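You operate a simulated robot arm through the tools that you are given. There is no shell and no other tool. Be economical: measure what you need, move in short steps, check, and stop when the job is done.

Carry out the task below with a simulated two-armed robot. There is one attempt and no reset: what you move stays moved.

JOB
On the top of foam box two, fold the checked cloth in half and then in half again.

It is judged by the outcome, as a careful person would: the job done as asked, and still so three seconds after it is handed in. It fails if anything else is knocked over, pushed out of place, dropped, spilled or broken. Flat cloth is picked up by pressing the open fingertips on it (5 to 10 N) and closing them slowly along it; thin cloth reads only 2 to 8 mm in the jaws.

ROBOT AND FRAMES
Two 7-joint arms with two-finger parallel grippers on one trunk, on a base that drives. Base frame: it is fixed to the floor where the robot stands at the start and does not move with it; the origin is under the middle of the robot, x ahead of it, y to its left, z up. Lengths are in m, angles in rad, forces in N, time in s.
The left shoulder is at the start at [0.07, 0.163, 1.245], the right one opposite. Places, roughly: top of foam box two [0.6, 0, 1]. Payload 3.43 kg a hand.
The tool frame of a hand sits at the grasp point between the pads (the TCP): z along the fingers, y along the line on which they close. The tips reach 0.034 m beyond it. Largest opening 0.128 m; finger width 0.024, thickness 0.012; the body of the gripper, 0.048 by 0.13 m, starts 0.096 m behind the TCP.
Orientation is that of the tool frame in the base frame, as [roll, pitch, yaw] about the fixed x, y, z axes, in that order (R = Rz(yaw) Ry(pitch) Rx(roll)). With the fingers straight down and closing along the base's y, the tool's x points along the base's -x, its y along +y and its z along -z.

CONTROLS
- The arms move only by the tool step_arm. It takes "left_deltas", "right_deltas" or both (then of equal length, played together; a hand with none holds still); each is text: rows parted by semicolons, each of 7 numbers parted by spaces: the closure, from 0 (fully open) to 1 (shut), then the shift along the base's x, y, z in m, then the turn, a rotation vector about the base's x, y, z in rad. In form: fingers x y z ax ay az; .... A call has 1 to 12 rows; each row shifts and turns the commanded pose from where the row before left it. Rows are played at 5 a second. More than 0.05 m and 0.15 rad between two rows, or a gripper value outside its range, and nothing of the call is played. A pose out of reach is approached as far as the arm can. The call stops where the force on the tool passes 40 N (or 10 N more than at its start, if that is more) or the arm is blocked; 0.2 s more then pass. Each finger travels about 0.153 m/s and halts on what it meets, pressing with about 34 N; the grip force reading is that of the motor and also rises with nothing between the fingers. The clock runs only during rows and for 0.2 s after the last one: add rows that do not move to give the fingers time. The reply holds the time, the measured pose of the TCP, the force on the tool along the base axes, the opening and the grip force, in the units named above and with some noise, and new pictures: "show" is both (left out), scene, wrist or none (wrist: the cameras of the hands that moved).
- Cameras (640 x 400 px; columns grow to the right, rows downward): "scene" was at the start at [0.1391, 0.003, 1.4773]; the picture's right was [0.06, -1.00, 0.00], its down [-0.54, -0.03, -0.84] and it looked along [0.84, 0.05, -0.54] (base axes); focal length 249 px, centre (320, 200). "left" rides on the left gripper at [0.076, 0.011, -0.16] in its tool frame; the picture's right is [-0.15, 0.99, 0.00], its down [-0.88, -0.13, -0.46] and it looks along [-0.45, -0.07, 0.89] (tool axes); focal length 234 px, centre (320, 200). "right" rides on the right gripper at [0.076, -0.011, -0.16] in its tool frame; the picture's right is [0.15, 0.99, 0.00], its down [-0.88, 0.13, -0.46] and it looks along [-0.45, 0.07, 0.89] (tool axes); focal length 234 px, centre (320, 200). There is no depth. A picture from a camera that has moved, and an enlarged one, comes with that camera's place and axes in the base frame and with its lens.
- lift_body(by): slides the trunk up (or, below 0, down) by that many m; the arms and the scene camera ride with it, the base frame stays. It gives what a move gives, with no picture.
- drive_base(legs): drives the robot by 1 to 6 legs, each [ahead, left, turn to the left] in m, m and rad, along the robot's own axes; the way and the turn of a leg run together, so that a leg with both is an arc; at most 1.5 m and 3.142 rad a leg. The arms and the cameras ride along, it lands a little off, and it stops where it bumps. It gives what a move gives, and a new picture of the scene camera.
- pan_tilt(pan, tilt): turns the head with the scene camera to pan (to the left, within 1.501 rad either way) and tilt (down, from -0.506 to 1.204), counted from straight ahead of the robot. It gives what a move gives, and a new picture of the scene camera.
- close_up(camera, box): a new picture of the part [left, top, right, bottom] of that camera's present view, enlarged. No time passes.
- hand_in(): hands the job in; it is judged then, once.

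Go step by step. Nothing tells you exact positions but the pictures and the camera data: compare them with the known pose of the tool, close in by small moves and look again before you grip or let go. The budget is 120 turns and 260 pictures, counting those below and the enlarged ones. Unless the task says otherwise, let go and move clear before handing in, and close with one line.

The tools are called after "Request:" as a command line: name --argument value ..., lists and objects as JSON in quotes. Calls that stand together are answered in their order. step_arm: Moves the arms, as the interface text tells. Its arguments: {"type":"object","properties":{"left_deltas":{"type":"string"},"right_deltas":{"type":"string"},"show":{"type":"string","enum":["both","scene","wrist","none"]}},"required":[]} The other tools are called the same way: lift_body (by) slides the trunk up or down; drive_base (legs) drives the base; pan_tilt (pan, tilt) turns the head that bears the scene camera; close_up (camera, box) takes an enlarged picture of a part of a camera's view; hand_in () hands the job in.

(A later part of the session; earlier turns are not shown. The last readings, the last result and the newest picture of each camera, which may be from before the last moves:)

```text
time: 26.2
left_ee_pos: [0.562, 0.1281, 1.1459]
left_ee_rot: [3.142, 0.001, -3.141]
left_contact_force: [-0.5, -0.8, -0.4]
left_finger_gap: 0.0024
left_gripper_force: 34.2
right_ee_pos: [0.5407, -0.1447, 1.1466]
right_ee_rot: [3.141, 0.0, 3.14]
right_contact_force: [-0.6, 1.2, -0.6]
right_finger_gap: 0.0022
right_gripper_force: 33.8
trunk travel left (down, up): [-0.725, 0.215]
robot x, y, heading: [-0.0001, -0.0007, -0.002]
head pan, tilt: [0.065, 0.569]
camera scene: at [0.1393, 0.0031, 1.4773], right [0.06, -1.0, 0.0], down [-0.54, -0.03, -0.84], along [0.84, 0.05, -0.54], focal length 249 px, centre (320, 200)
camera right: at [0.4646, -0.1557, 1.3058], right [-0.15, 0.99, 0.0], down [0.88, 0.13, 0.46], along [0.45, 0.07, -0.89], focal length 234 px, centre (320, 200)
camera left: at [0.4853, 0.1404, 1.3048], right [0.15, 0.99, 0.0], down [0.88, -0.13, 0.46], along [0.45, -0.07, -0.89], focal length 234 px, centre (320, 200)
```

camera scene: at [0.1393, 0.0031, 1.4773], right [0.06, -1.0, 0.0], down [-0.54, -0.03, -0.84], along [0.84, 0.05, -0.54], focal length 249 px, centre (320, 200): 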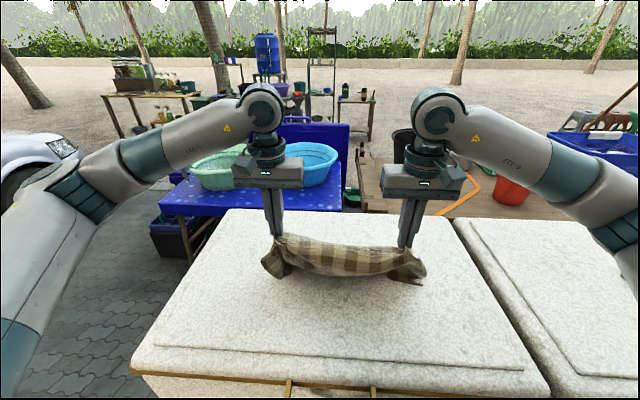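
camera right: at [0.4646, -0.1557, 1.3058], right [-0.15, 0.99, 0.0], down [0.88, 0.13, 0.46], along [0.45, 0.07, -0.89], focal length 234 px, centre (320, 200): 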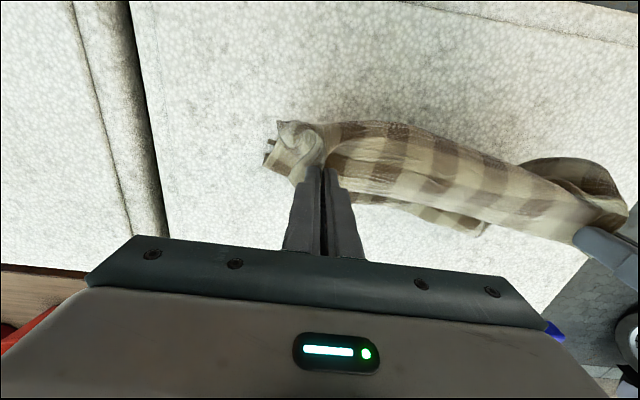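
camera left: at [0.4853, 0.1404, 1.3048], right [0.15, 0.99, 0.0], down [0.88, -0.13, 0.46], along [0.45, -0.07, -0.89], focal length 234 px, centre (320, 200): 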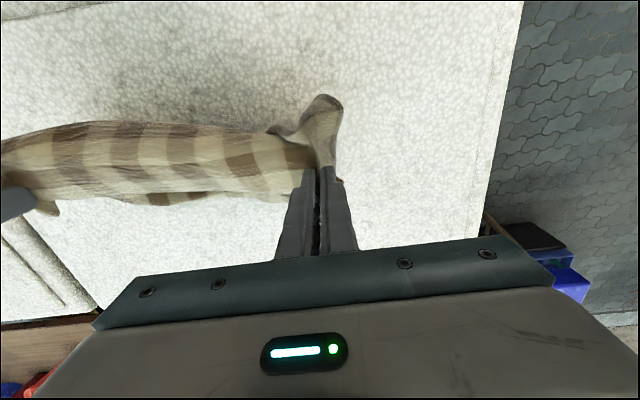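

The lower part is laid with its far edge around x ≈ 0.62 and the body bulging toward me, as wanted. I lower the hands while easing ahead, so the crease forms on my side.

Request:
step_arm --left_deltas "1 -0.008 0 -0.01 0 0 0;1 -0.008 0 -0.01 0 0 0;1 -0.004 0 -0.01 0 0 0;1 0 0 -0.01 0 0 0;1 0.008 0 -0.008 0 0 0;1 0.01 0 -0.008 0 0 0;1 0.01 0 -0.006 0 0 0;1 0 0 0 0 0 0" --right_deltas "1 -0.008 0 -0.01 0 0 0;1 -0.008 0 -0.01 0 0 0;1 -0.004 0 -0.01 0 0 0;1 0 0 -0.01 0 0 0;1 0.008 0 -0.008 0 0 0;1 0.01 0 -0.008 0 0 0;1 0.01 0 -0.006 0 0 0;1 0 0 0 0 0 0"

Request:
close_up --camera "scene" --box '[220, 200, 460, 350]'

```text
time: 28.0
left_ee_pos: [0.5695, 0.1301, 1.0827]
left_ee_rot: [3.141, 0.0, -3.14]
left_contact_force: [-0.6, -1.9, -0.5]
left_finger_gap: 0.0025
left_gripper_force: 33.7
right_ee_pos: [0.5481, -0.1446, 1.0843]
right_ee_rot: [-3.141, 0.0, -3.141]
right_contact_force: [-0.4, 0.8, 0.0]
right_finger_gap: 0.0023
right_gripper_force: 33.6
trunk travel left (down, up): [-0.725, 0.215]
robot x, y, heading: [0.0004, 0.0004, 0.001]
head pan, tilt: [0.065, 0.569]
camera scene: at [0.1387, 0.003, 1.4774], right [0.06, -1.0, 0.0], down [-0.54, -0.03, -0.84], along [0.84, 0.05, -0.54], focal length 249 px, centre (320, 200)
camera right: at [0.4727, -0.1557, 1.2438], right [-0.15, 0.99, 0.0], down [0.88, 0.13, 0.46], along [0.45, 0.07, -0.89], focal length 234 px, centre (320, 200)
camera left: at [0.4933, 0.1412, 1.2421], right [0.15, 0.99, 0.0], down [0.88, -0.13, 0.46], along [0.45, -0.07, -0.89], focal length 234 px, centre (320, 200)
```

scene: 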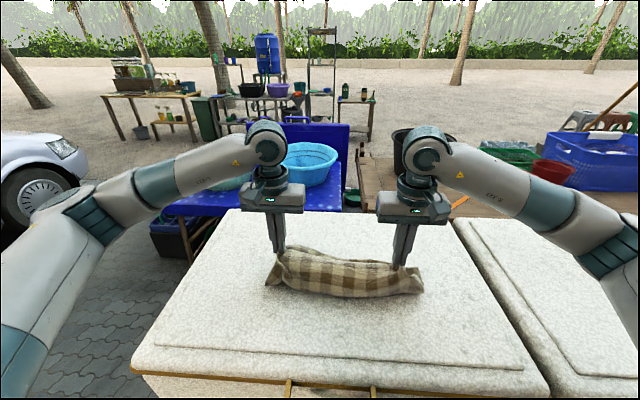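
right: 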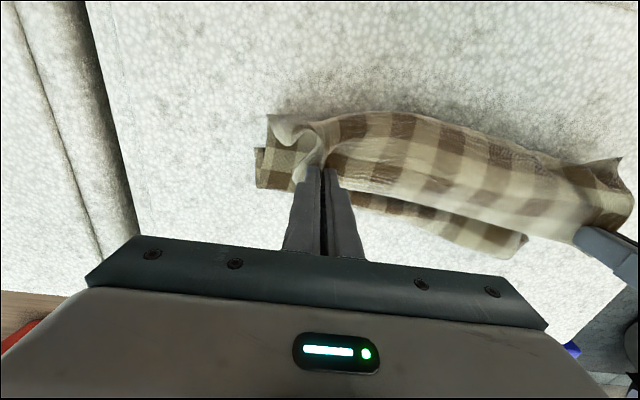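
left: 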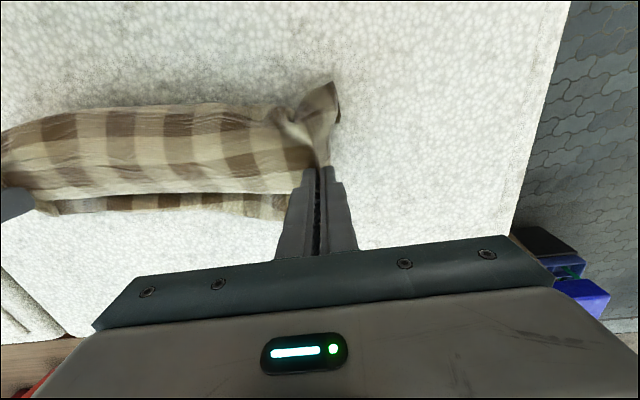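

```text
2.67 times, centred on (340, 275) of scene
camera zoom: at [0.1387, 0.003, 1.4774], right [0.06, -1.0, 0.0], down [-0.54, -0.03, -0.84], along [0.84, 0.05, -0.54], focal length 664 px, centre (267, 0)
```

zoom: 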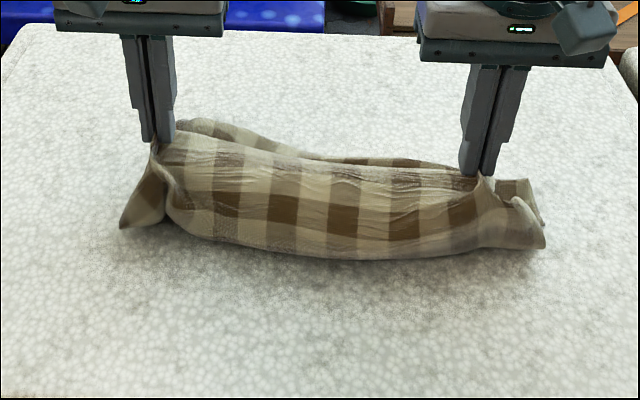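

The fold loop faces me, with the front of the bulge at x ≈ 0.50 and the bottom layer's far edge from (0.593, −0.20) to (0.652, 0.13). I bring the held edge down over that far edge, turning slightly to match its slant.

Request:
step_arm --left_deltas "1 0.008 0 -0.006 0 0 0;1 0.008 0 -0.008 0 0 0;1 0.008 0 -0.008 0 0 0;1 0.008 0 -0.008 0 0 0;1 0.008 0 -0.008 0 0 0;1 0.005 0 -0.007 0 0 0;1 0 0 -0.005 0 0 0;1 0 0 0 0 0 0" --right_deltas "1 0.005 0 -0.006 0 0 0;1 0.005 0 -0.008 0 0 0;1 0.005 0 -0.008 0 0 0;1 0.005 0 -0.008 0 0 0;1 0.005 0 -0.008 0 0 0;1 0.004 0 -0.007 0 0 0;1 0 0 -0.005 0 0 0;1 0 0 0 0 0 0"

Request:
close_up --camera "scene" --box '[220, 200, 460, 350]'

```text
time: 29.8
left_ee_pos: [0.6154, 0.1305, 1.0331]
left_ee_rot: [3.14, -0.002, -3.139]
left_contact_force: [-1.4, -1.4, -0.3]
left_finger_gap: 0.0023
left_gripper_force: 34.0
right_ee_pos: [0.5766, -0.1468, 1.0348]
right_ee_rot: [-3.141, 0.0, 3.141]
right_contact_force: [0.4, 1.1, 1.5]
right_finger_gap: 0.0022
right_gripper_force: 33.9
trunk travel left (down, up): [-0.725, 0.215]
robot x, y, heading: [0.0038, -0.0038, 0.002]
head pan, tilt: [0.065, 0.569]
camera scene: at [0.139, 0.0031, 1.4774], right [0.06, -1.0, 0.0], down [-0.54, -0.03, -0.84], along [0.84, 0.05, -0.54], focal length 249 px, centre (320, 200)
camera right: at [0.5018, -0.1558, 1.1938], right [-0.15, 0.99, 0.0], down [0.88, 0.13, 0.46], along [0.45, 0.07, -0.89], focal length 234 px, centre (320, 200)
camera left: at [0.5388, 0.1407, 1.1929], right [0.15, 0.99, 0.0], down [0.88, -0.13, 0.46], along [0.45, -0.07, -0.89], focal length 234 px, centre (320, 200)
```

scene: 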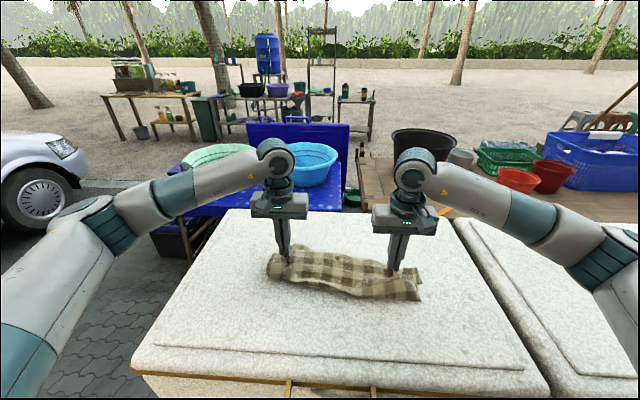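
right: 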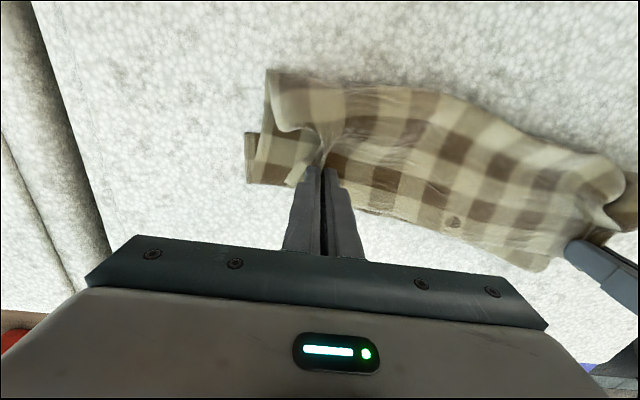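
left: 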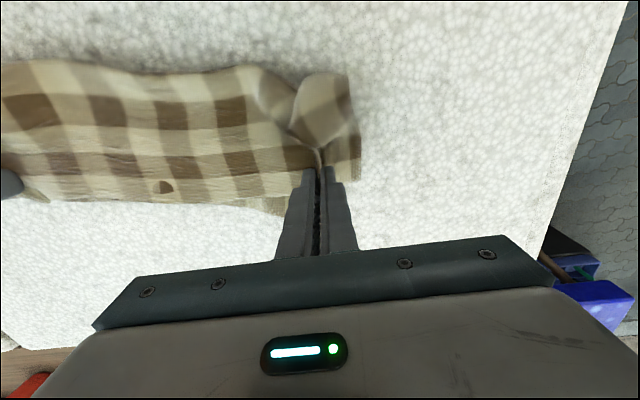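

```text
2.67 times, centred on (340, 275) of scene
camera zoom: at [0.139, 0.0031, 1.4774], right [0.06, -1.0, 0.0], down [-0.54, -0.03, -0.84], along [0.84, 0.05, -0.54], focal length 664 px, centre (267, 0)
```

zoom: 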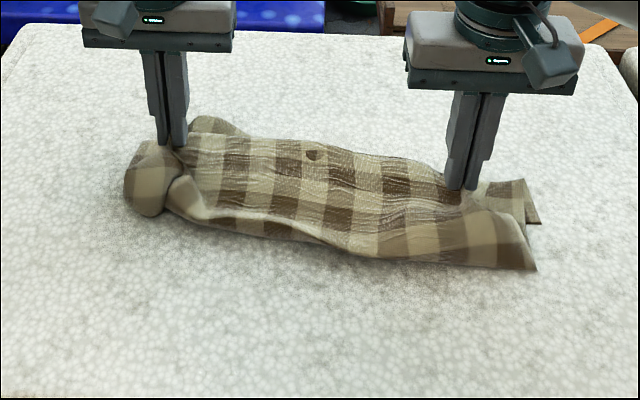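

That looks like a proper half-fold. I lower a few millimetres, let go slowly and rise clear.

Request:
step_arm --left_deltas "1 0.003 0 -0.006 0 0 0;1 0 0 0 0 0 0;0.9 0 0 0 0 0 0;0.8 0 0 0 0 0 0;0.7 0 0 0 0 0 0;0.6 0 0 0 0 0 0;0.6 0 0 0.01 0 0 0;0.6 0 0 0.03 0 0 0;0.6 0 0 0.04 0 0 0;0.6 0.02 0 0.04 0 0 0;0.6 0.03 0 0.03 0 0 0;0.6 0 0 0 0 0 0" --right_deltas "1 0.003 0 -0.006 0 0 0;1 0 0 0 0 0 0;0.9 0 0 0 0 0 0;0.8 0 0 0 0 0 0;0.7 0 0 0 0 0 0;0.6 0 0 0 0 0 0;0.6 0 0 0.01 0 0 0;0.6 0 0 0.03 0 0 0;0.6 0 0 0.04 0 0 0;0.6 0.02 0 0.04 0 0 0;0.6 0.03 0 0.03 0 0 0;0.6 0 0 0 0 0 0"

Request:
close_up --camera "scene" --box '[220, 200, 460, 350]'

```text
time: 32.4
left_ee_pos: [0.6689, 0.1321, 1.1767]
left_ee_rot: [-3.141, 0.001, -3.141]
left_contact_force: [0.2, -0.6, -0.1]
left_finger_gap: 0.0514
left_gripper_force: 0.1
right_ee_pos: [0.6284, -0.1427, 1.176]
right_ee_rot: [-3.141, -0.001, 3.141]
right_contact_force: [-0.5, 0.1, 0.3]
right_finger_gap: 0.0515
right_gripper_force: 0.1
trunk travel left (down, up): [-0.725, 0.215]
robot x, y, heading: [-0.0041, -0.0022, 0.002]
head pan, tilt: [0.065, 0.569]
camera scene: at [0.1386, 0.003, 1.4774], right [0.06, -1.0, 0.0], down [-0.54, -0.03, -0.84], along [0.84, 0.05, -0.54], focal length 249 px, centre (320, 200)
camera right: at [0.5538, -0.154, 1.3367], right [-0.15, 0.99, 0.0], down [0.88, 0.13, 0.46], along [0.45, 0.07, -0.89], focal length 234 px, centre (320, 200)
camera left: at [0.5916, 0.1427, 1.3363], right [0.15, 0.99, 0.0], down [0.88, -0.13, 0.46], along [0.45, -0.07, -0.89], focal length 234 px, centre (320, 200)
```

scene: 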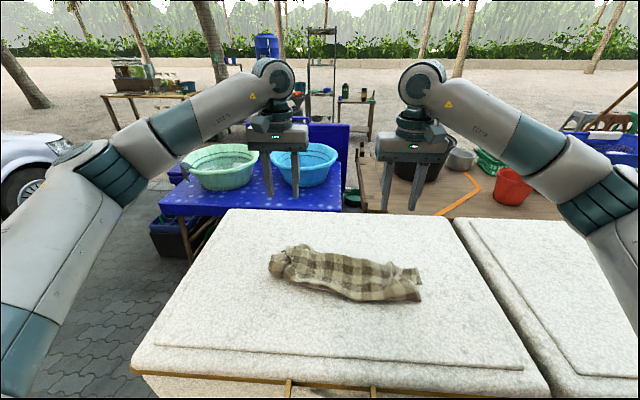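
right: 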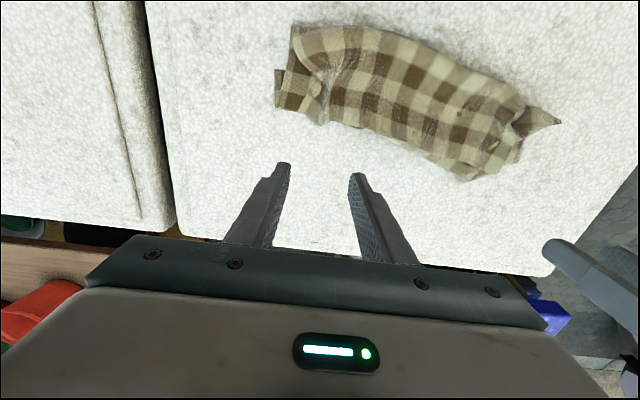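
left: 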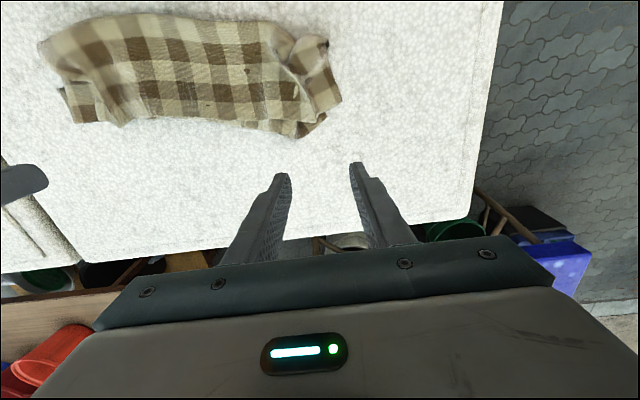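

```text
2.67 times, centred on (340, 275) of scene
camera zoom: at [0.1386, 0.003, 1.4774], right [0.06, -1.0, 0.0], down [-0.54, -0.03, -0.84], along [0.84, 0.05, -0.54], focal length 664 px, centre (267, 0)
```

zoom: 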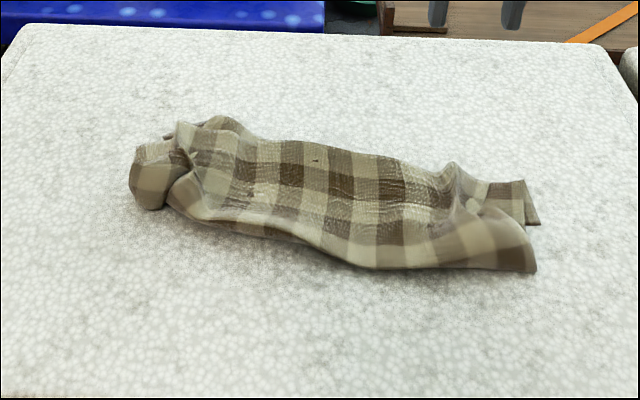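

The cloth is folded in half but gathered at the ends. I wait a moment for it to settle and look from the wrists.

Request:
step_arm --left_deltas "0.6 -0.03 0.01 0 0 0 0;0.6 -0.03 0.01 0.02 0 0 0;0.6 0 0 0 0 0 0;0.6 0 0 0 0 0 0;0.6 0 0 0 0 0 0;0.6 0 0 0 0 0 0;0.6 0 0 0 0 0 0" --right_deltas "0.6 -0.03 -0.01 0 0 0 0;0.6 -0.03 -0.01 0.02 0 0 0;0.6 0 0 0 0 0 0;0.6 0 0 0 0 0 0;0.6 0 0 0 0 0 0;0.6 0 0 0 0 0 0;0.6 0 0 0 0 0 0" --show "none"

Request:
close_up --camera "left" --box '[0, 20, 380, 258]'

Request:
close_up --camera "right" --box '[240, 20, 620, 258]'

Request:
close_up --camera "scene" --box '[220, 200, 460, 350]'

```text
time: 34.0
left_ee_pos: [0.6084, 0.1502, 1.1963]
left_ee_rot: [-3.142, 0.001, -3.139]
left_contact_force: [-0.7, 0.1, 1.0]
left_finger_gap: 0.0513
left_gripper_force: 0.0
right_ee_pos: [0.5693, -0.1634, 1.1966]
right_ee_rot: [3.141, 0.001, 3.14]
right_contact_force: [0.7, -0.1, 0.3]
right_finger_gap: 0.0513
right_gripper_force: 0.1
trunk travel left (down, up): [-0.725, 0.215]
robot x, y, heading: [0.002, 0.0022, -0.003]
head pan, tilt: [0.065, 0.569]
```

```text
1.68 times, centred on (190, 139) of left
camera zoom: at [0.5319, 0.1605, 1.3558], right [0.15, 0.99, 0.0], down [0.88, -0.13, 0.46], along [0.45, -0.07, -0.89], focal length 394 px, centre (538, 302)
```

zoom: 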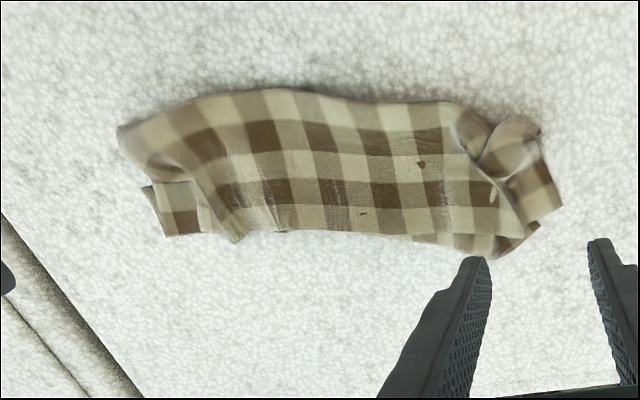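

```text
1.68 times, centred on (430, 139) of right
camera zoom: at [0.4938, -0.1746, 1.3565], right [-0.15, 0.99, 0.0], down [0.88, 0.13, 0.46], along [0.45, 0.07, -0.89], focal length 394 px, centre (135, 302)
```

zoom: 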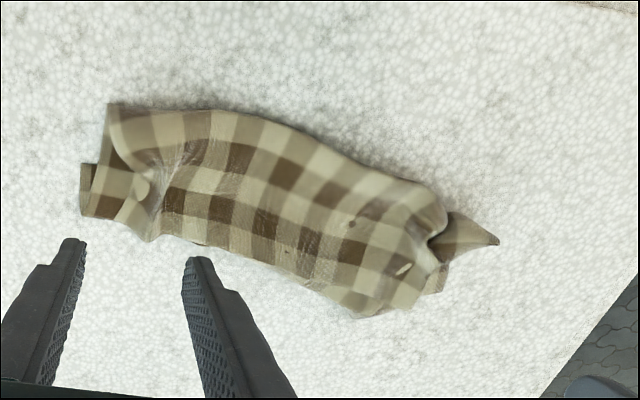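

```text
2.67 times, centred on (340, 275) of scene
camera zoom: at [0.1387, 0.003, 1.4774], right [0.06, -1.0, 0.0], down [-0.54, -0.03, -0.84], along [0.84, 0.05, -0.54], focal length 664 px, centre (267, 0)
```

zoom: 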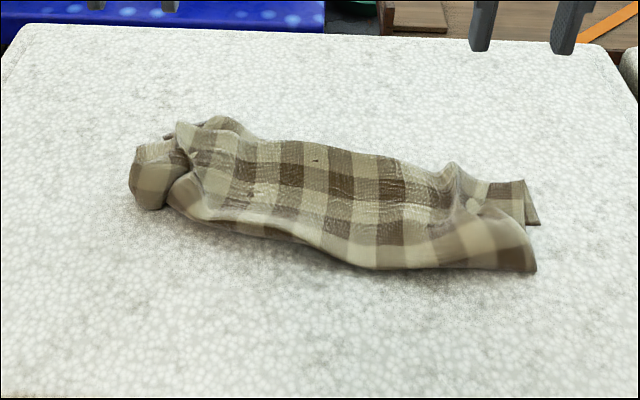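

The half-fold is in place but gathered (y −0.205 to 0.165, should be about 0.41 long) and the left end is crumpled. I'll smooth it by pressing closed fingertips near both ends and drawing them apart.

Request:
step_arm --left_deltas "1 0 -0.015 -0.03 0 0 0;1 0 -0.015 -0.03 0 0 0;1 0 -0.015 -0.03 0 0 0;1 0 0 -0.03 0 0 0;1 0 0 -0.03 0 0 0;1 0 0 -0.015 0 0 0;1 0 0 -0.006 0 0 0;1 0 0 -0.004 0 0 0;1 0 0 0 0 0 0" --right_deltas "1 0.005 0.008 -0.03 0 0 0;1 0.005 0.008 -0.03 0 0 0;1 0 0.008 -0.03 0 0 0;1 0 0 -0.03 0 0 0;1 0 0 -0.03 0 0 0;1 0 0 -0.015 0 0 0;1 0 0 -0.006 0 0 0;1 0 0 -0.004 0 0 0;1 0 0 0 0 0 0" --show "wrist"

```text
time: 36.0
left_ee_pos: [0.6082, 0.1043, 1.0233]
left_ee_rot: [-3.141, 0.0, 3.141]
left_contact_force: [-0.5, 0.3, 0.2]
left_finger_gap: 0.0
left_gripper_force: 32.8
right_ee_pos: [0.5795, -0.1402, 1.0223]
right_ee_rot: [-3.141, 0.0, -3.141]
right_contact_force: [0.1, 0.2, -0.3]
right_finger_gap: 0.0001
right_gripper_force: 33.2
trunk travel left (down, up): [-0.725, 0.215]
robot x, y, heading: [0.0011, 0.0009, -0.0]
head pan, tilt: [0.065, 0.569]
camera right: at [0.5045, -0.1509, 1.1819], right [-0.15, 0.99, 0.0], down [0.88, 0.13, 0.46], along [0.45, 0.07, -0.89], focal length 234 px, centre (320, 200)
camera left: at [0.532, 0.1161, 1.182], right [0.15, 0.99, 0.0], down [0.88, -0.13, 0.46], along [0.45, -0.07, -0.89], focal length 234 px, centre (320, 200)
```

right: 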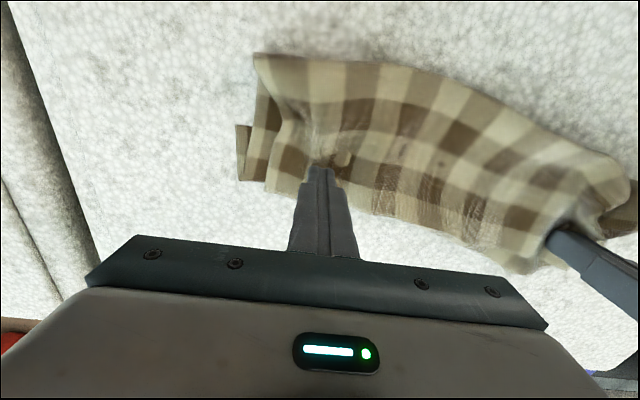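
left: 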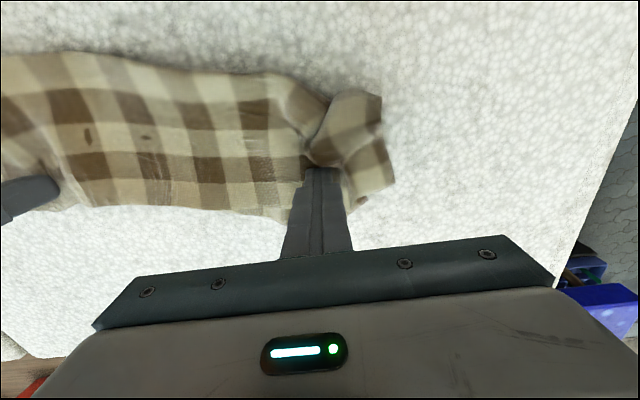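

Tips are about to touch. I press a little, then check the force.

Request:
step_arm --left_deltas "1 0 0 -0.003 0 0 0;1 0 0 -0.002 0 0 0;1 0 0 -0.001 0 0 0;1 0 0 0 0 0 0" --right_deltas "1 0 0 -0.003 0 0 0;1 0 0 -0.002 0 0 0;1 0 0 -0.001 0 0 0;1 0 0 0 0 0 0" --show "none"

```text
time: 37.0
left_ee_pos: [0.6074, 0.1045, 1.0196]
left_ee_rot: [-3.141, 0.004, -3.14]
left_contact_force: [3.0, -0.4, 12.0]
left_finger_gap: 0.0
left_gripper_force: 32.6
right_ee_pos: [0.5772, -0.1412, 1.0192]
right_ee_rot: [3.14, 0.003, 3.141]
right_contact_force: [3.6, 0.3, 15.3]
right_finger_gap: 0.0002
right_gripper_force: 33.0
trunk travel left (down, up): [-0.725, 0.215]
robot x, y, heading: [-0.0, -0.0028, -0.0]
head pan, tilt: [0.065, 0.569]
```

Pressing at about 12–15 N through both layers; now I ease slightly and draw the ends outward slowly.

Request:
step_arm --left_deltas "1 0 0 0.0005 0 0 0;1 0 0.005 0 0 0 0;1 0 0.005 0 0 0 0;1 0 0.005 0 0 0 0;1 0 0.005 0 0 0 0;1 0 0.005 0 0 0 0;1 0 0.005 0 0 0 0;1 0 0 0 0 0 0" --right_deltas "1 0 0 0.0007 0 0 0;1 0 -0.004 0 0 0 0;1 0 -0.004 0 0 0 0;1 0 -0.004 0 0 0 0;1 0 -0.004 0 0 0 0;1 0 -0.004 0 0 0 0;1 0 0 0 0 0 0;1 0 0 0 0 0 0" --show "wrist"

```text
time: 38.8
left_ee_pos: [0.6067, 0.1342, 1.0178]
left_ee_rot: [-3.14, 0.001, -3.141]
left_contact_force: [0.1, -8.7, 11.0]
left_finger_gap: 0.0
left_gripper_force: 33.1
right_ee_pos: [0.5782, -0.1618, 1.0191]
right_ee_rot: [3.139, 0.002, -3.141]
right_contact_force: [0.6, 4.9, 6.9]
right_finger_gap: 0.0
right_gripper_force: 32.9
trunk travel left (down, up): [-0.725, 0.215]
robot x, y, heading: [0.0026, 0.0014, 0.0]
head pan, tilt: [0.065, 0.569]
camera right: at [0.5032, -0.1722, 1.1783], right [-0.15, 0.99, 0.0], down [0.88, 0.13, 0.46], along [0.45, 0.07, -0.89], focal length 234 px, centre (320, 200)
camera left: at [0.53, 0.1452, 1.1778], right [0.15, 0.99, 0.0], down [0.88, -0.13, 0.46], along [0.45, -0.07, -0.89], focal length 234 px, centre (320, 200)
```

right: 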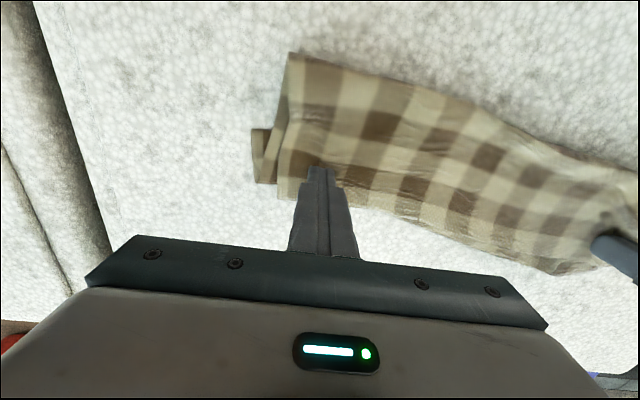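
left: 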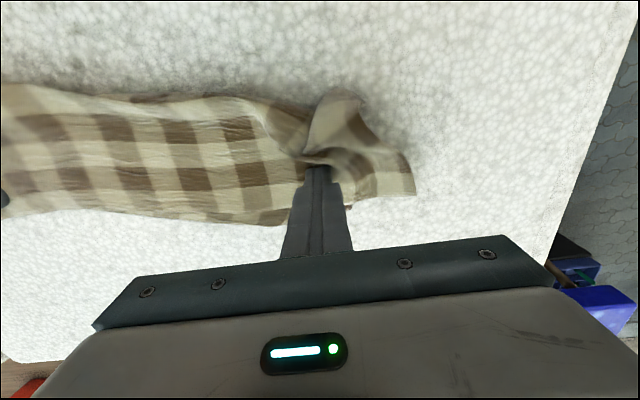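

That smooths it very well, especially on the right. I lift the hands clear and check the whole cloth.

Request:
step_arm --left_deltas "1 0 0.005 0 0 0 0;1 0 0.005 0 0 0 0;1 0 0 0.02 0 0 0;1 0 0 0.04 0 0 0;1 0 0 0.04 0 0 0;1 0 0 0.04 0 0 0;1 0 0 0 0 0 0" --right_deltas "1 0 0 0 0 0 0;1 0 0 0 0 0 0;1 0 0 0.02 0 0 0;1 0 0 0.04 0 0 0;1 0 0 0.04 0 0 0;1 0 0 0.04 0 0 0;1 0 0 0 0 0 0" --show "none"

Request:
close_up --camera "left" --box '[0, 20, 420, 282]'

Request:
close_up --camera "scene" --box '[220, 200, 460, 350]'

```text
time: 40.4
left_ee_pos: [0.6075, 0.1462, 1.1574]
left_ee_rot: [3.141, -0.002, -3.139]
left_contact_force: [-0.4, -0.4, -1.0]
left_finger_gap: 0.0002
left_gripper_force: 33.1
right_ee_pos: [0.5784, -0.1598, 1.1582]
right_ee_rot: [3.141, -0.001, 3.142]
right_contact_force: [-0.3, 0.0, -0.2]
right_finger_gap: 0.0
right_gripper_force: 33.2
trunk travel left (down, up): [-0.725, 0.215]
robot x, y, heading: [-0.0006, 0.0007, 0.002]
head pan, tilt: [0.065, 0.569]
```

```text
1.52 times, centred on (210, 151) of left
camera zoom: at [0.5313, 0.1564, 1.3161], right [0.14, 0.99, 0.0], down [0.88, -0.13, 0.46], along [0.45, -0.07, -0.89], focal length 357 px, centre (488, 275)
```

zoom: 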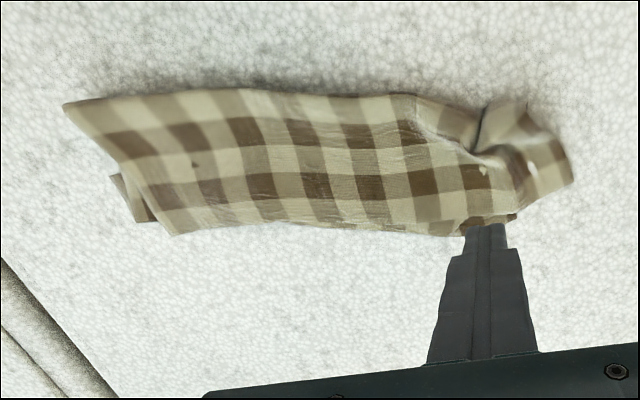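

```text
2.67 times, centred on (340, 275) of scene
camera zoom: at [0.1396, 0.003, 1.4772], right [0.06, -1.0, 0.0], down [-0.54, -0.03, -0.84], along [0.84, 0.05, -0.54], focal length 664 px, centre (267, 0)
```

zoom: 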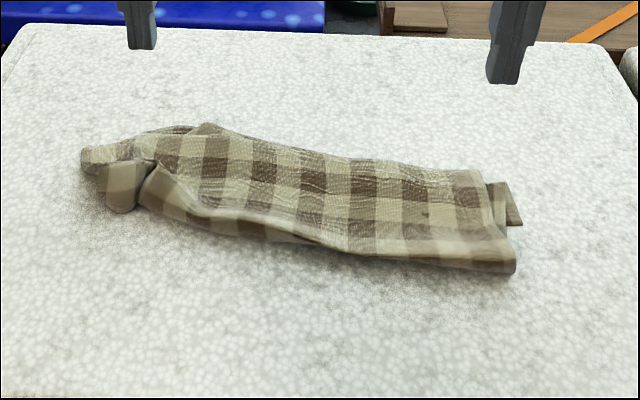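

Much better. Only the left end near the crease still has a diagonal pleat at about (0.56, 0.16). I hold the middle with the right hand and draw the left crease corner outward with the left hand.

Request:
step_arm --left_deltas "1 -0.012 0.007 -0.02 0 0 0;1 -0.012 0.007 -0.02 0 0 0;1 -0.012 0.007 -0.02 0 0 0;1 -0.012 0.007 -0.02 0 0 0;1 0 0 -0.02 0 0 0;1 0 0 -0.02 0 0 0;1 0 0 -0.01 0 0 0;1 0 0 -0.004 0 0 0;1 0 0 -0.003 0 0 0;1 0 0 0 0 0 0" --right_deltas "1 -0.003 0.04 -0.02 0 0 0;1 -0.003 0.04 -0.02 0 0 0;1 -0.003 0.04 -0.02 0 0 0;1 -0.003 0.04 -0.02 0 0 0;1 0 0 -0.02 0 0 0;1 0 0 -0.02 0 0 0;1 0 0 -0.01 0 0 0;1 0 0 -0.005 0 0 0;1 0 0 -0.003 0 0 0;1 0 0 0 0 0 0"

```text
time: 42.6
left_ee_pos: [0.5601, 0.1735, 1.021]
left_ee_rot: [-3.14, 0.001, -3.14]
left_contact_force: [0.8, 2.0, 12.4]
left_finger_gap: 0.0
left_gripper_force: 32.7
right_ee_pos: [0.5678, -0.0012, 1.0204]
right_ee_rot: [-3.141, 0.0, -3.141]
right_contact_force: [0.6, 0.1, 0.1]
right_finger_gap: 0.0
right_gripper_force: 33.1
trunk travel left (down, up): [-0.725, 0.215]
robot x, y, heading: [-0.0013, -0.0029, 0.002]
head pan, tilt: [0.065, 0.569]
camera scene: at [0.1382, 0.0027, 1.4775], right [0.06, -1.0, 0.0], down [-0.54, -0.03, -0.84], along [0.84, 0.05, -0.54], focal length 249 px, centre (320, 200)
camera right: at [0.492, -0.011, 1.18], right [-0.15, 0.99, 0.0], down [0.88, 0.13, 0.46], along [0.45, 0.07, -0.89], focal length 234 px, centre (320, 200)
camera left: at [0.4836, 0.1838, 1.1802], right [0.15, 0.99, 0.0], down [0.88, -0.13, 0.46], along [0.45, -0.07, -0.89], focal length 234 px, centre (320, 200)
```

scene: 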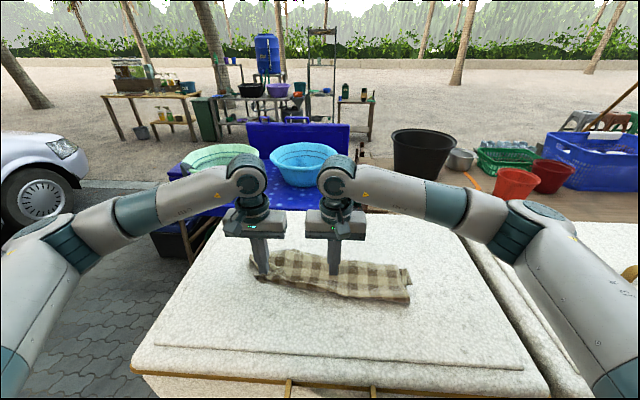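
right: 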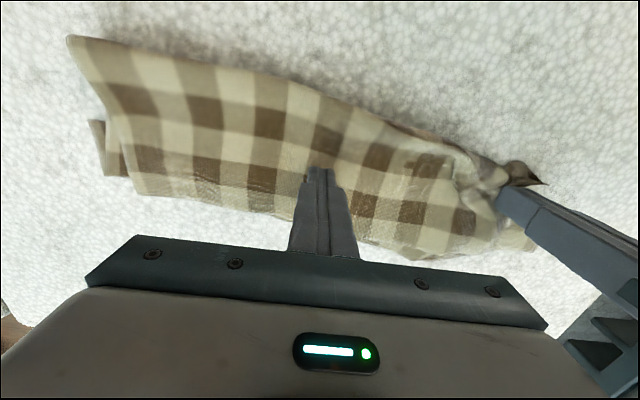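
left: 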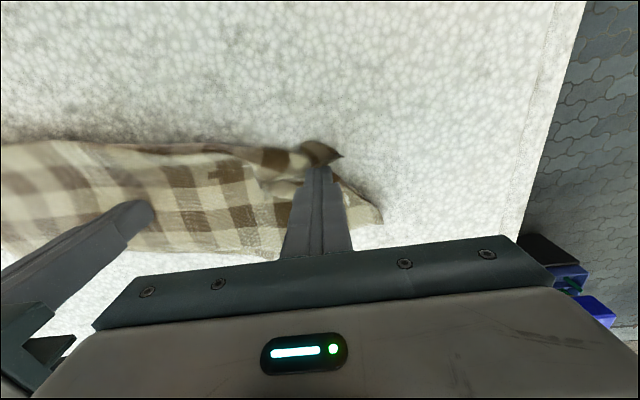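

Left presses at 12 N; I settle the right hand onto the cloth, then draw the left hand outward and a little toward me.

Request:
step_arm --left_deltas "1 0 0 0 0 0 0;1 0 0 0 0 0 0;1 -0.004 0.005 0 0 0 0;1 -0.004 0.005 0 0 0 0;1 -0.004 0.005 0 0 0 0;1 -0.004 0.005 0 0 0 0;1 0 0.005 0 0 0 0;1 0 0 0 0 0 0;1 0 0 0.01 0 0 0;1 0 0 0.04 0 0 0;1 0 0.02 0.04 0 0 0;1 0 0 0 0 0 0" --right_deltas "1 0 0 -0.0015 0 0 0;1 0 0 -0.001 0 0 0;1 0 0 0 0 0 0;1 0 0 0 0 0 0;1 0 0 0 0 0 0;1 0 0 0 0 0 0;1 0 0 0 0 0 0;1 0 0 0 0 0 0;1 0 0 0 0 0 0;1 0 0 0 0 0 0;1 0 0 0 0 0 0;1 0 0 0 0 0 0"

```text
time: 45.2
left_ee_pos: [0.542, 0.2162, 1.1087]
left_ee_rot: [3.141, 0.0, -3.139]
left_contact_force: [0.5, -0.1, -0.1]
left_finger_gap: 0.0
left_gripper_force: 32.7
right_ee_pos: [0.5688, -0.0005, 1.0178]
right_ee_rot: [3.14, 0.001, 3.141]
right_contact_force: [-0.4, 1.4, 6.0]
right_finger_gap: 0.0
right_gripper_force: 32.7
trunk travel left (down, up): [-0.725, 0.215]
robot x, y, heading: [0.0011, -0.0019, -0.002]
head pan, tilt: [0.065, 0.569]
camera scene: at [0.1385, 0.0026, 1.4774], right [0.06, -1.0, 0.0], down [-0.54, -0.03, -0.84], along [0.84, 0.05, -0.54], focal length 249 px, centre (320, 200)
camera right: at [0.4926, -0.0111, 1.1774], right [-0.15, 0.99, 0.0], down [0.88, 0.13, 0.46], along [0.45, 0.07, -0.89], focal length 234 px, centre (320, 200)
camera left: at [0.466, 0.2279, 1.2675], right [0.15, 0.99, 0.0], down [0.88, -0.13, 0.46], along [0.45, -0.07, -0.89], focal length 234 px, centre (320, 200)
```

scene: 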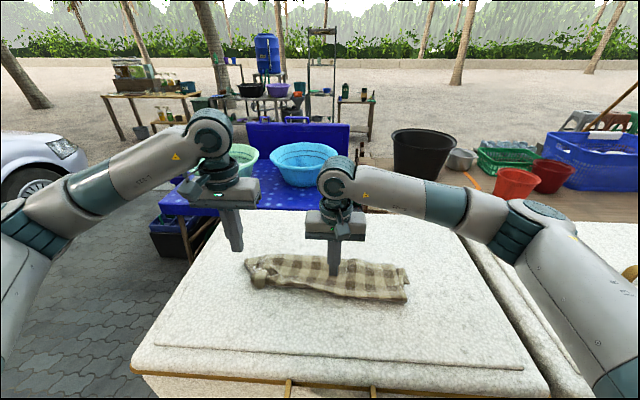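
right: 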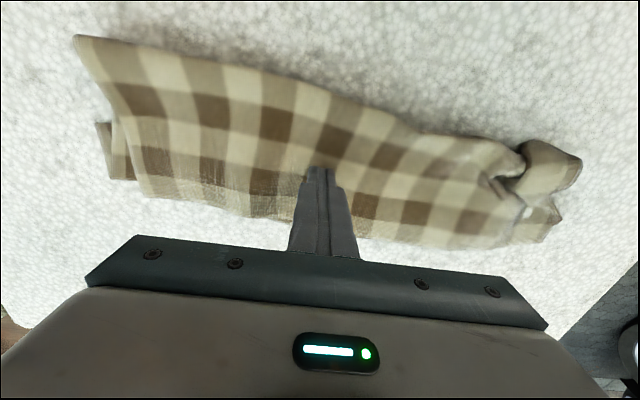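
left: 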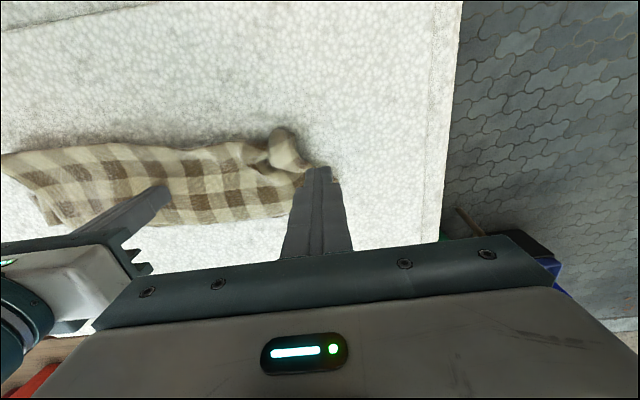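

A small puffed flap remains at the left end by the crease. I look closely at it.

Request:
close_up --camera "right" --box '[420, 100, 620, 260]'

Request:
close_up --camera "scene" --box '[230, 235, 350, 310]'

```text
2.50 times, centred on (520, 180) of right
camera zoom: at [0.4926, -0.0111, 1.1774], right [-0.15, 0.99, 0.0], down [0.88, 0.13, 0.46], along [0.45, 0.07, -0.89], focal length 585 px, centre (-180, 250)
```

zoom: 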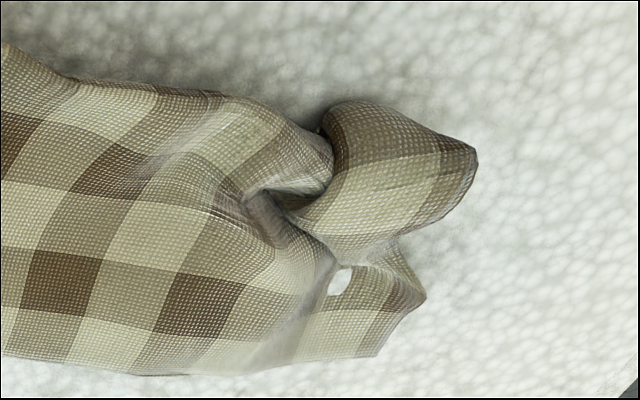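

```text
5.33 times, centred on (290, 272) of scene
camera zoom: at [0.1385, 0.0026, 1.4774], right [0.06, -1.0, 0.0], down [-0.54, -0.03, -0.84], along [0.84, 0.05, -0.54], focal length 1329 px, centre (480, -187)
```

zoom: 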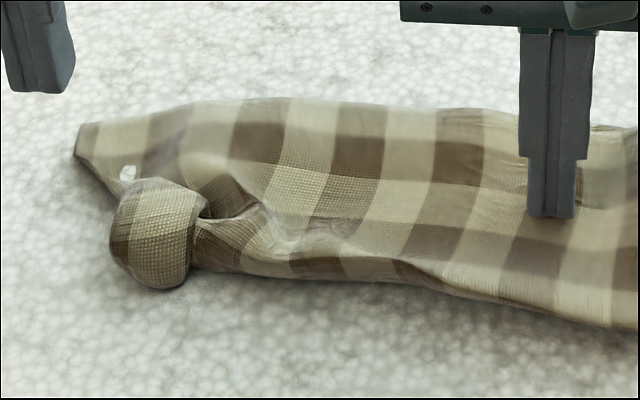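

I press the left fingertips onto the flap at about (0.53, 0.178) and draw it outward while the right hand holds the middle.

Request:
step_arm --left_deltas "1 -0.006 -0.019 -0.01 0 0 0;1 -0.006 -0.019 -0.02 0 0 0;1 0 0 -0.03 0 0 0;1 0 0 -0.02 0 0 0;1 0 0 -0.006 0 0 0;1 0 0 -0.004 0 0 0;1 0 0 0 0 0 0" --show "wrist"

```text
time: 46.8
left_ee_pos: [0.5305, 0.1793, 1.0206]
left_ee_rot: [3.14, 0.002, -3.14]
left_contact_force: [0.9, 1.4, 10.3]
left_finger_gap: 0.0001
left_gripper_force: 33.6
right_ee_pos: [0.5671, 0.0003, 1.0181]
right_ee_rot: [-3.141, 0.002, -3.139]
right_contact_force: [0.5, 1.5, 4.1]
right_finger_gap: 0.0004
right_gripper_force: 32.8
trunk travel left (down, up): [-0.725, 0.215]
robot x, y, heading: [-0.0005, -0.0016, 0.003]
head pan, tilt: [0.065, 0.569]
camera left: at [0.4549, 0.1908, 1.1798], right [0.15, 0.99, 0.0], down [0.88, -0.13, 0.46], along [0.45, -0.07, -0.89], focal length 234 px, centre (320, 200)
```

left: 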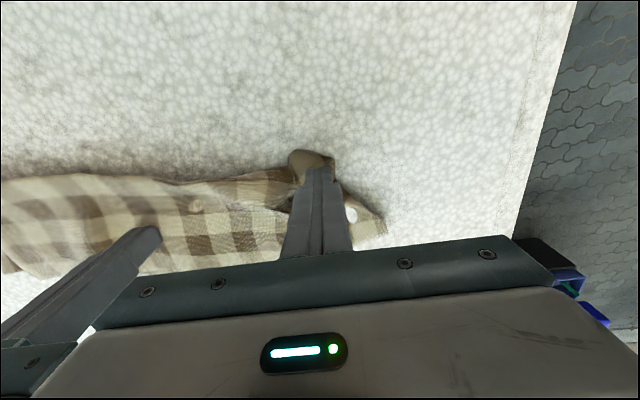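

Request:
step_arm --left_deltas "1 -0.002 0.005 0 0 0 0;1 -0.002 0.005 0 0 0 0;1 -0.002 0.005 0 0 0 0;1 -0.002 0.005 0 0 0 0;1 0 0.005 0 0 0 0;1 0 0.005 0 0 0 0;1 0 0 0 0 0 0;1 0 0 0.01 0 0 0;1 0 0 0.04 0 0 0;1 0 0.03 0.04 0 0 0;1 0 0.03 0.03 0 0 0;1 0 0 0 0 0 0" --show "none"

Request:
close_up --camera "right" --box '[420, 100, 620, 260]'

Request:
close_up --camera "scene" --box '[220, 210, 440, 330]'

```text
time: 49.4
left_ee_pos: [0.5244, 0.2687, 1.1401]
left_ee_rot: [3.14, 0.001, -3.141]
left_contact_force: [-0.5, -0.4, -0.1]
left_finger_gap: 0.0002
left_gripper_force: 32.8
right_ee_pos: [0.5684, -0.0011, 1.0184]
right_ee_rot: [-3.142, 0.0, 3.14]
right_contact_force: [-0.3, 0.2, 7.3]
right_finger_gap: 0.0
right_gripper_force: 33.5
trunk travel left (down, up): [-0.725, 0.215]
robot x, y, heading: [0.0025, -0.0047, -0.003]
head pan, tilt: [0.065, 0.569]
```

```text
2.50 times, centred on (520, 180) of right
camera zoom: at [0.4926, -0.0108, 1.1774], right [-0.15, 0.99, 0.0], down [0.88, 0.13, 0.46], along [0.45, 0.07, -0.89], focal length 585 px, centre (-180, 250)
```

zoom: 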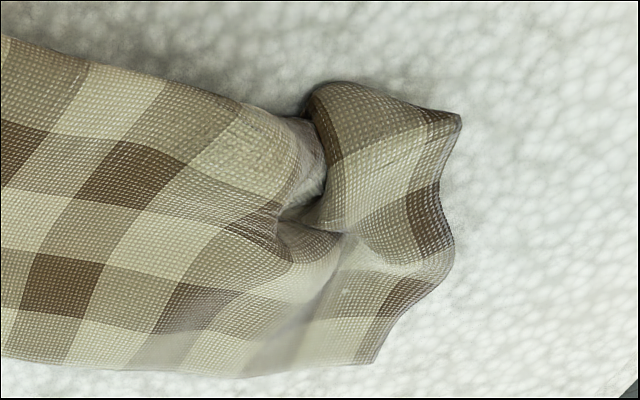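

```text
2.91 times, centred on (330, 270) of scene
camera zoom: at [0.1386, 0.0029, 1.4774], right [0.06, -1.0, 0.0], down [-0.54, -0.03, -0.84], along [0.84, 0.05, -0.54], focal length 725 px, centre (291, -4)
```

zoom: 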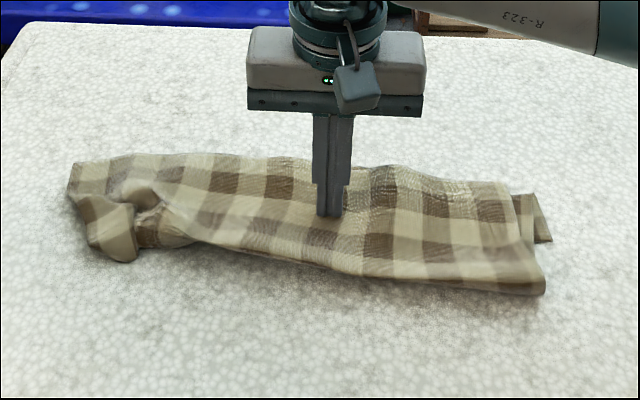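

Improving; the length is now nearly full (y −0.2 to 0.2). One more draw at the flap, a bit farther and toward me.

Request:
step_arm --left_deltas "1 -0.001 -0.03 -0.02 0 0 0;1 -0.001 -0.03 -0.02 0 0 0;1 0 -0.024 -0.03 0 0 0;1 0 0 -0.03 0 0 0;1 0 0 -0.012 0 0 0;1 0 0 -0.007 0 0 0;1 0 0 -0.001 0 0 0;1 0 0 0 0 0 0" --show "none"

Request:
close_up --camera "right" --box '[420, 100, 620, 260]'

```text
time: 51.2
left_ee_pos: [0.5224, 0.1858, 1.0194]
left_ee_rot: [3.141, 0.0, -3.141]
left_contact_force: [1.0, 0.0, 1.7]
left_finger_gap: 0.0
left_gripper_force: 33.1
right_ee_pos: [0.5675, 0.0004, 1.0181]
right_ee_rot: [3.141, 0.0, -3.141]
right_contact_force: [1.3, -0.5, 6.8]
right_finger_gap: 0.0
right_gripper_force: 32.9
trunk travel left (down, up): [-0.725, 0.215]
robot x, y, heading: [0.0003, 0.0001, -0.003]
head pan, tilt: [0.065, 0.569]
```

```text
2.50 times, centred on (520, 180) of right
camera zoom: at [0.4926, -0.0107, 1.1773], right [-0.15, 0.99, 0.0], down [0.88, 0.13, 0.46], along [0.45, 0.07, -0.89], focal length 585 px, centre (-180, 250)
```

zoom: 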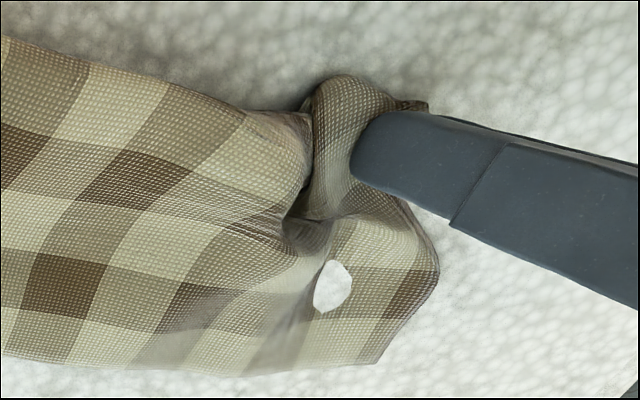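

Request:
step_arm --left_deltas "1 0 0 -0.0015 0 0 0;1 0 0 0 0 0 0;1 -0.001 0.005 0 0 0 0;1 -0.001 0.005 0 0 0 0;1 -0.001 0.005 0 0 0 0;1 -0.001 0.005 0 0 0 0;1 -0.001 0.005 0 0 0 0;1 0 0.005 0 0 0 0;1 0 0 0.01 0 0 0;1 0 0 0.04 0 0 0;1 0 0.03 0.04 0 0 0;1 0 0.02 0.02 0 0 0" --show "none"

Request:
close_up --camera "right" --box '[420, 100, 620, 260]'

```text
time: 53.8
left_ee_pos: [0.519, 0.2659, 1.1284]
left_ee_rot: [3.141, -0.001, -3.14]
left_contact_force: [0.5, -0.1, -0.3]
left_finger_gap: 0.0
left_gripper_force: 32.7
right_ee_pos: [0.5683, -0.0009, 1.0182]
right_ee_rot: [-3.141, 0.002, -3.142]
right_contact_force: [0.7, 1.2, 7.3]
right_finger_gap: 0.0002
right_gripper_force: 33.4
trunk travel left (down, up): [-0.725, 0.215]
robot x, y, heading: [-0.0032, -0.0003, -0.001]
head pan, tilt: [0.065, 0.569]
```

```text
2.50 times, centred on (520, 180) of right
camera zoom: at [0.4924, -0.0108, 1.1773], right [-0.15, 0.99, 0.0], down [0.88, 0.13, 0.46], along [0.45, 0.07, -0.89], focal length 585 px, centre (-180, 250)
```

zoom: 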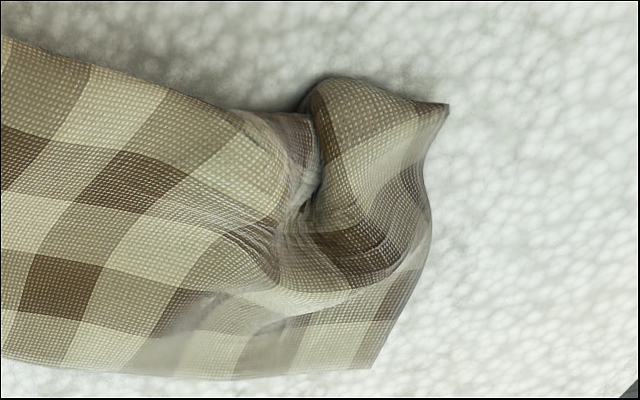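

The fingertip slides over the flap. It would work better to pinch this end across x, so I raise the left hand and turn it a quarter turn.

Request:
step_arm --left_deltas "0.5 0 0 0.005 0 0 -0.1428;0.5 0 0 0.005 0 0 -0.1428;0.5 0 0 0.005 0 0 -0.1428;0.5 0 0 0.005 0 0 -0.1428;0.5 0 0 0 0 0 -0.1428;0.5 0 0 0 0 0 -0.1428;0.5 0 0 0 0 0 -0.1428;0.5 0 0 0 0 0 -0.1428;0.5 0 0 0 0 0 -0.1428;0.5 0 0 0 0 0 -0.1428;0.5 0 0 0 0 0 -0.1428;0.5 0 0 0 0 0 0" --show "both"

```text
time: 56.4
left_ee_pos: [0.4153, 0.1829, 1.151]
left_ee_rot: [3.141, 0.001, 1.572]
left_contact_force: [0.3, 0.8, -0.2]
left_finger_gap: 0.0642
left_gripper_force: 0.0
left hand out of reach, approached as far as the arm can: row 8, 9, 10, 11
right_ee_pos: [0.567, 0.0003, 1.0173]
right_ee_rot: [3.142, 0.0, -3.142]
right_contact_force: [0.4, -1.3, 6.4]
right_finger_gap: 0.0
right_gripper_force: 33.0
trunk travel left (down, up): [-0.725, 0.215]
robot x, y, heading: [0.0021, 0.0018, -0.003]
head pan, tilt: [0.065, 0.569]
camera scene: at [0.1382, 0.0038, 1.4774], right [0.06, -1.0, 0.0], down [-0.54, -0.04, -0.84], along [0.84, 0.05, -0.54], focal length 249 px, centre (320, 200)
camera left: at [0.4251, 0.2587, 1.3104], right [0.99, -0.14, 0.0], down [-0.13, -0.88, 0.46], along [-0.07, -0.45, -0.89], focal length 234 px, centre (320, 200)
```

scene: 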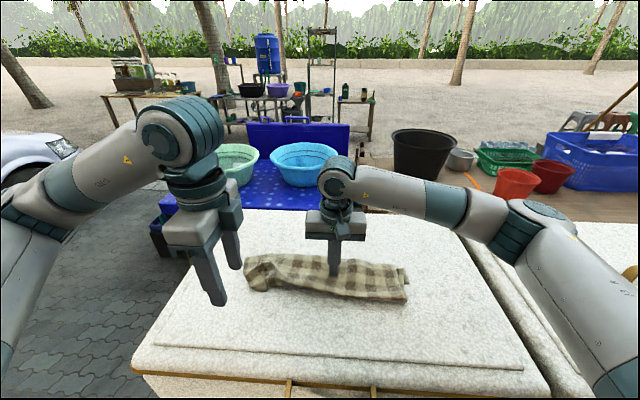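
left: 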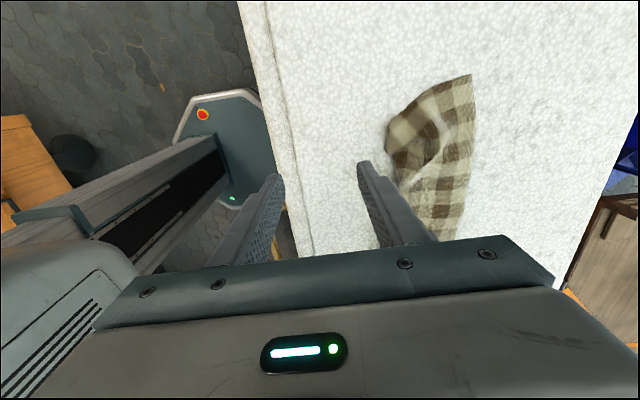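

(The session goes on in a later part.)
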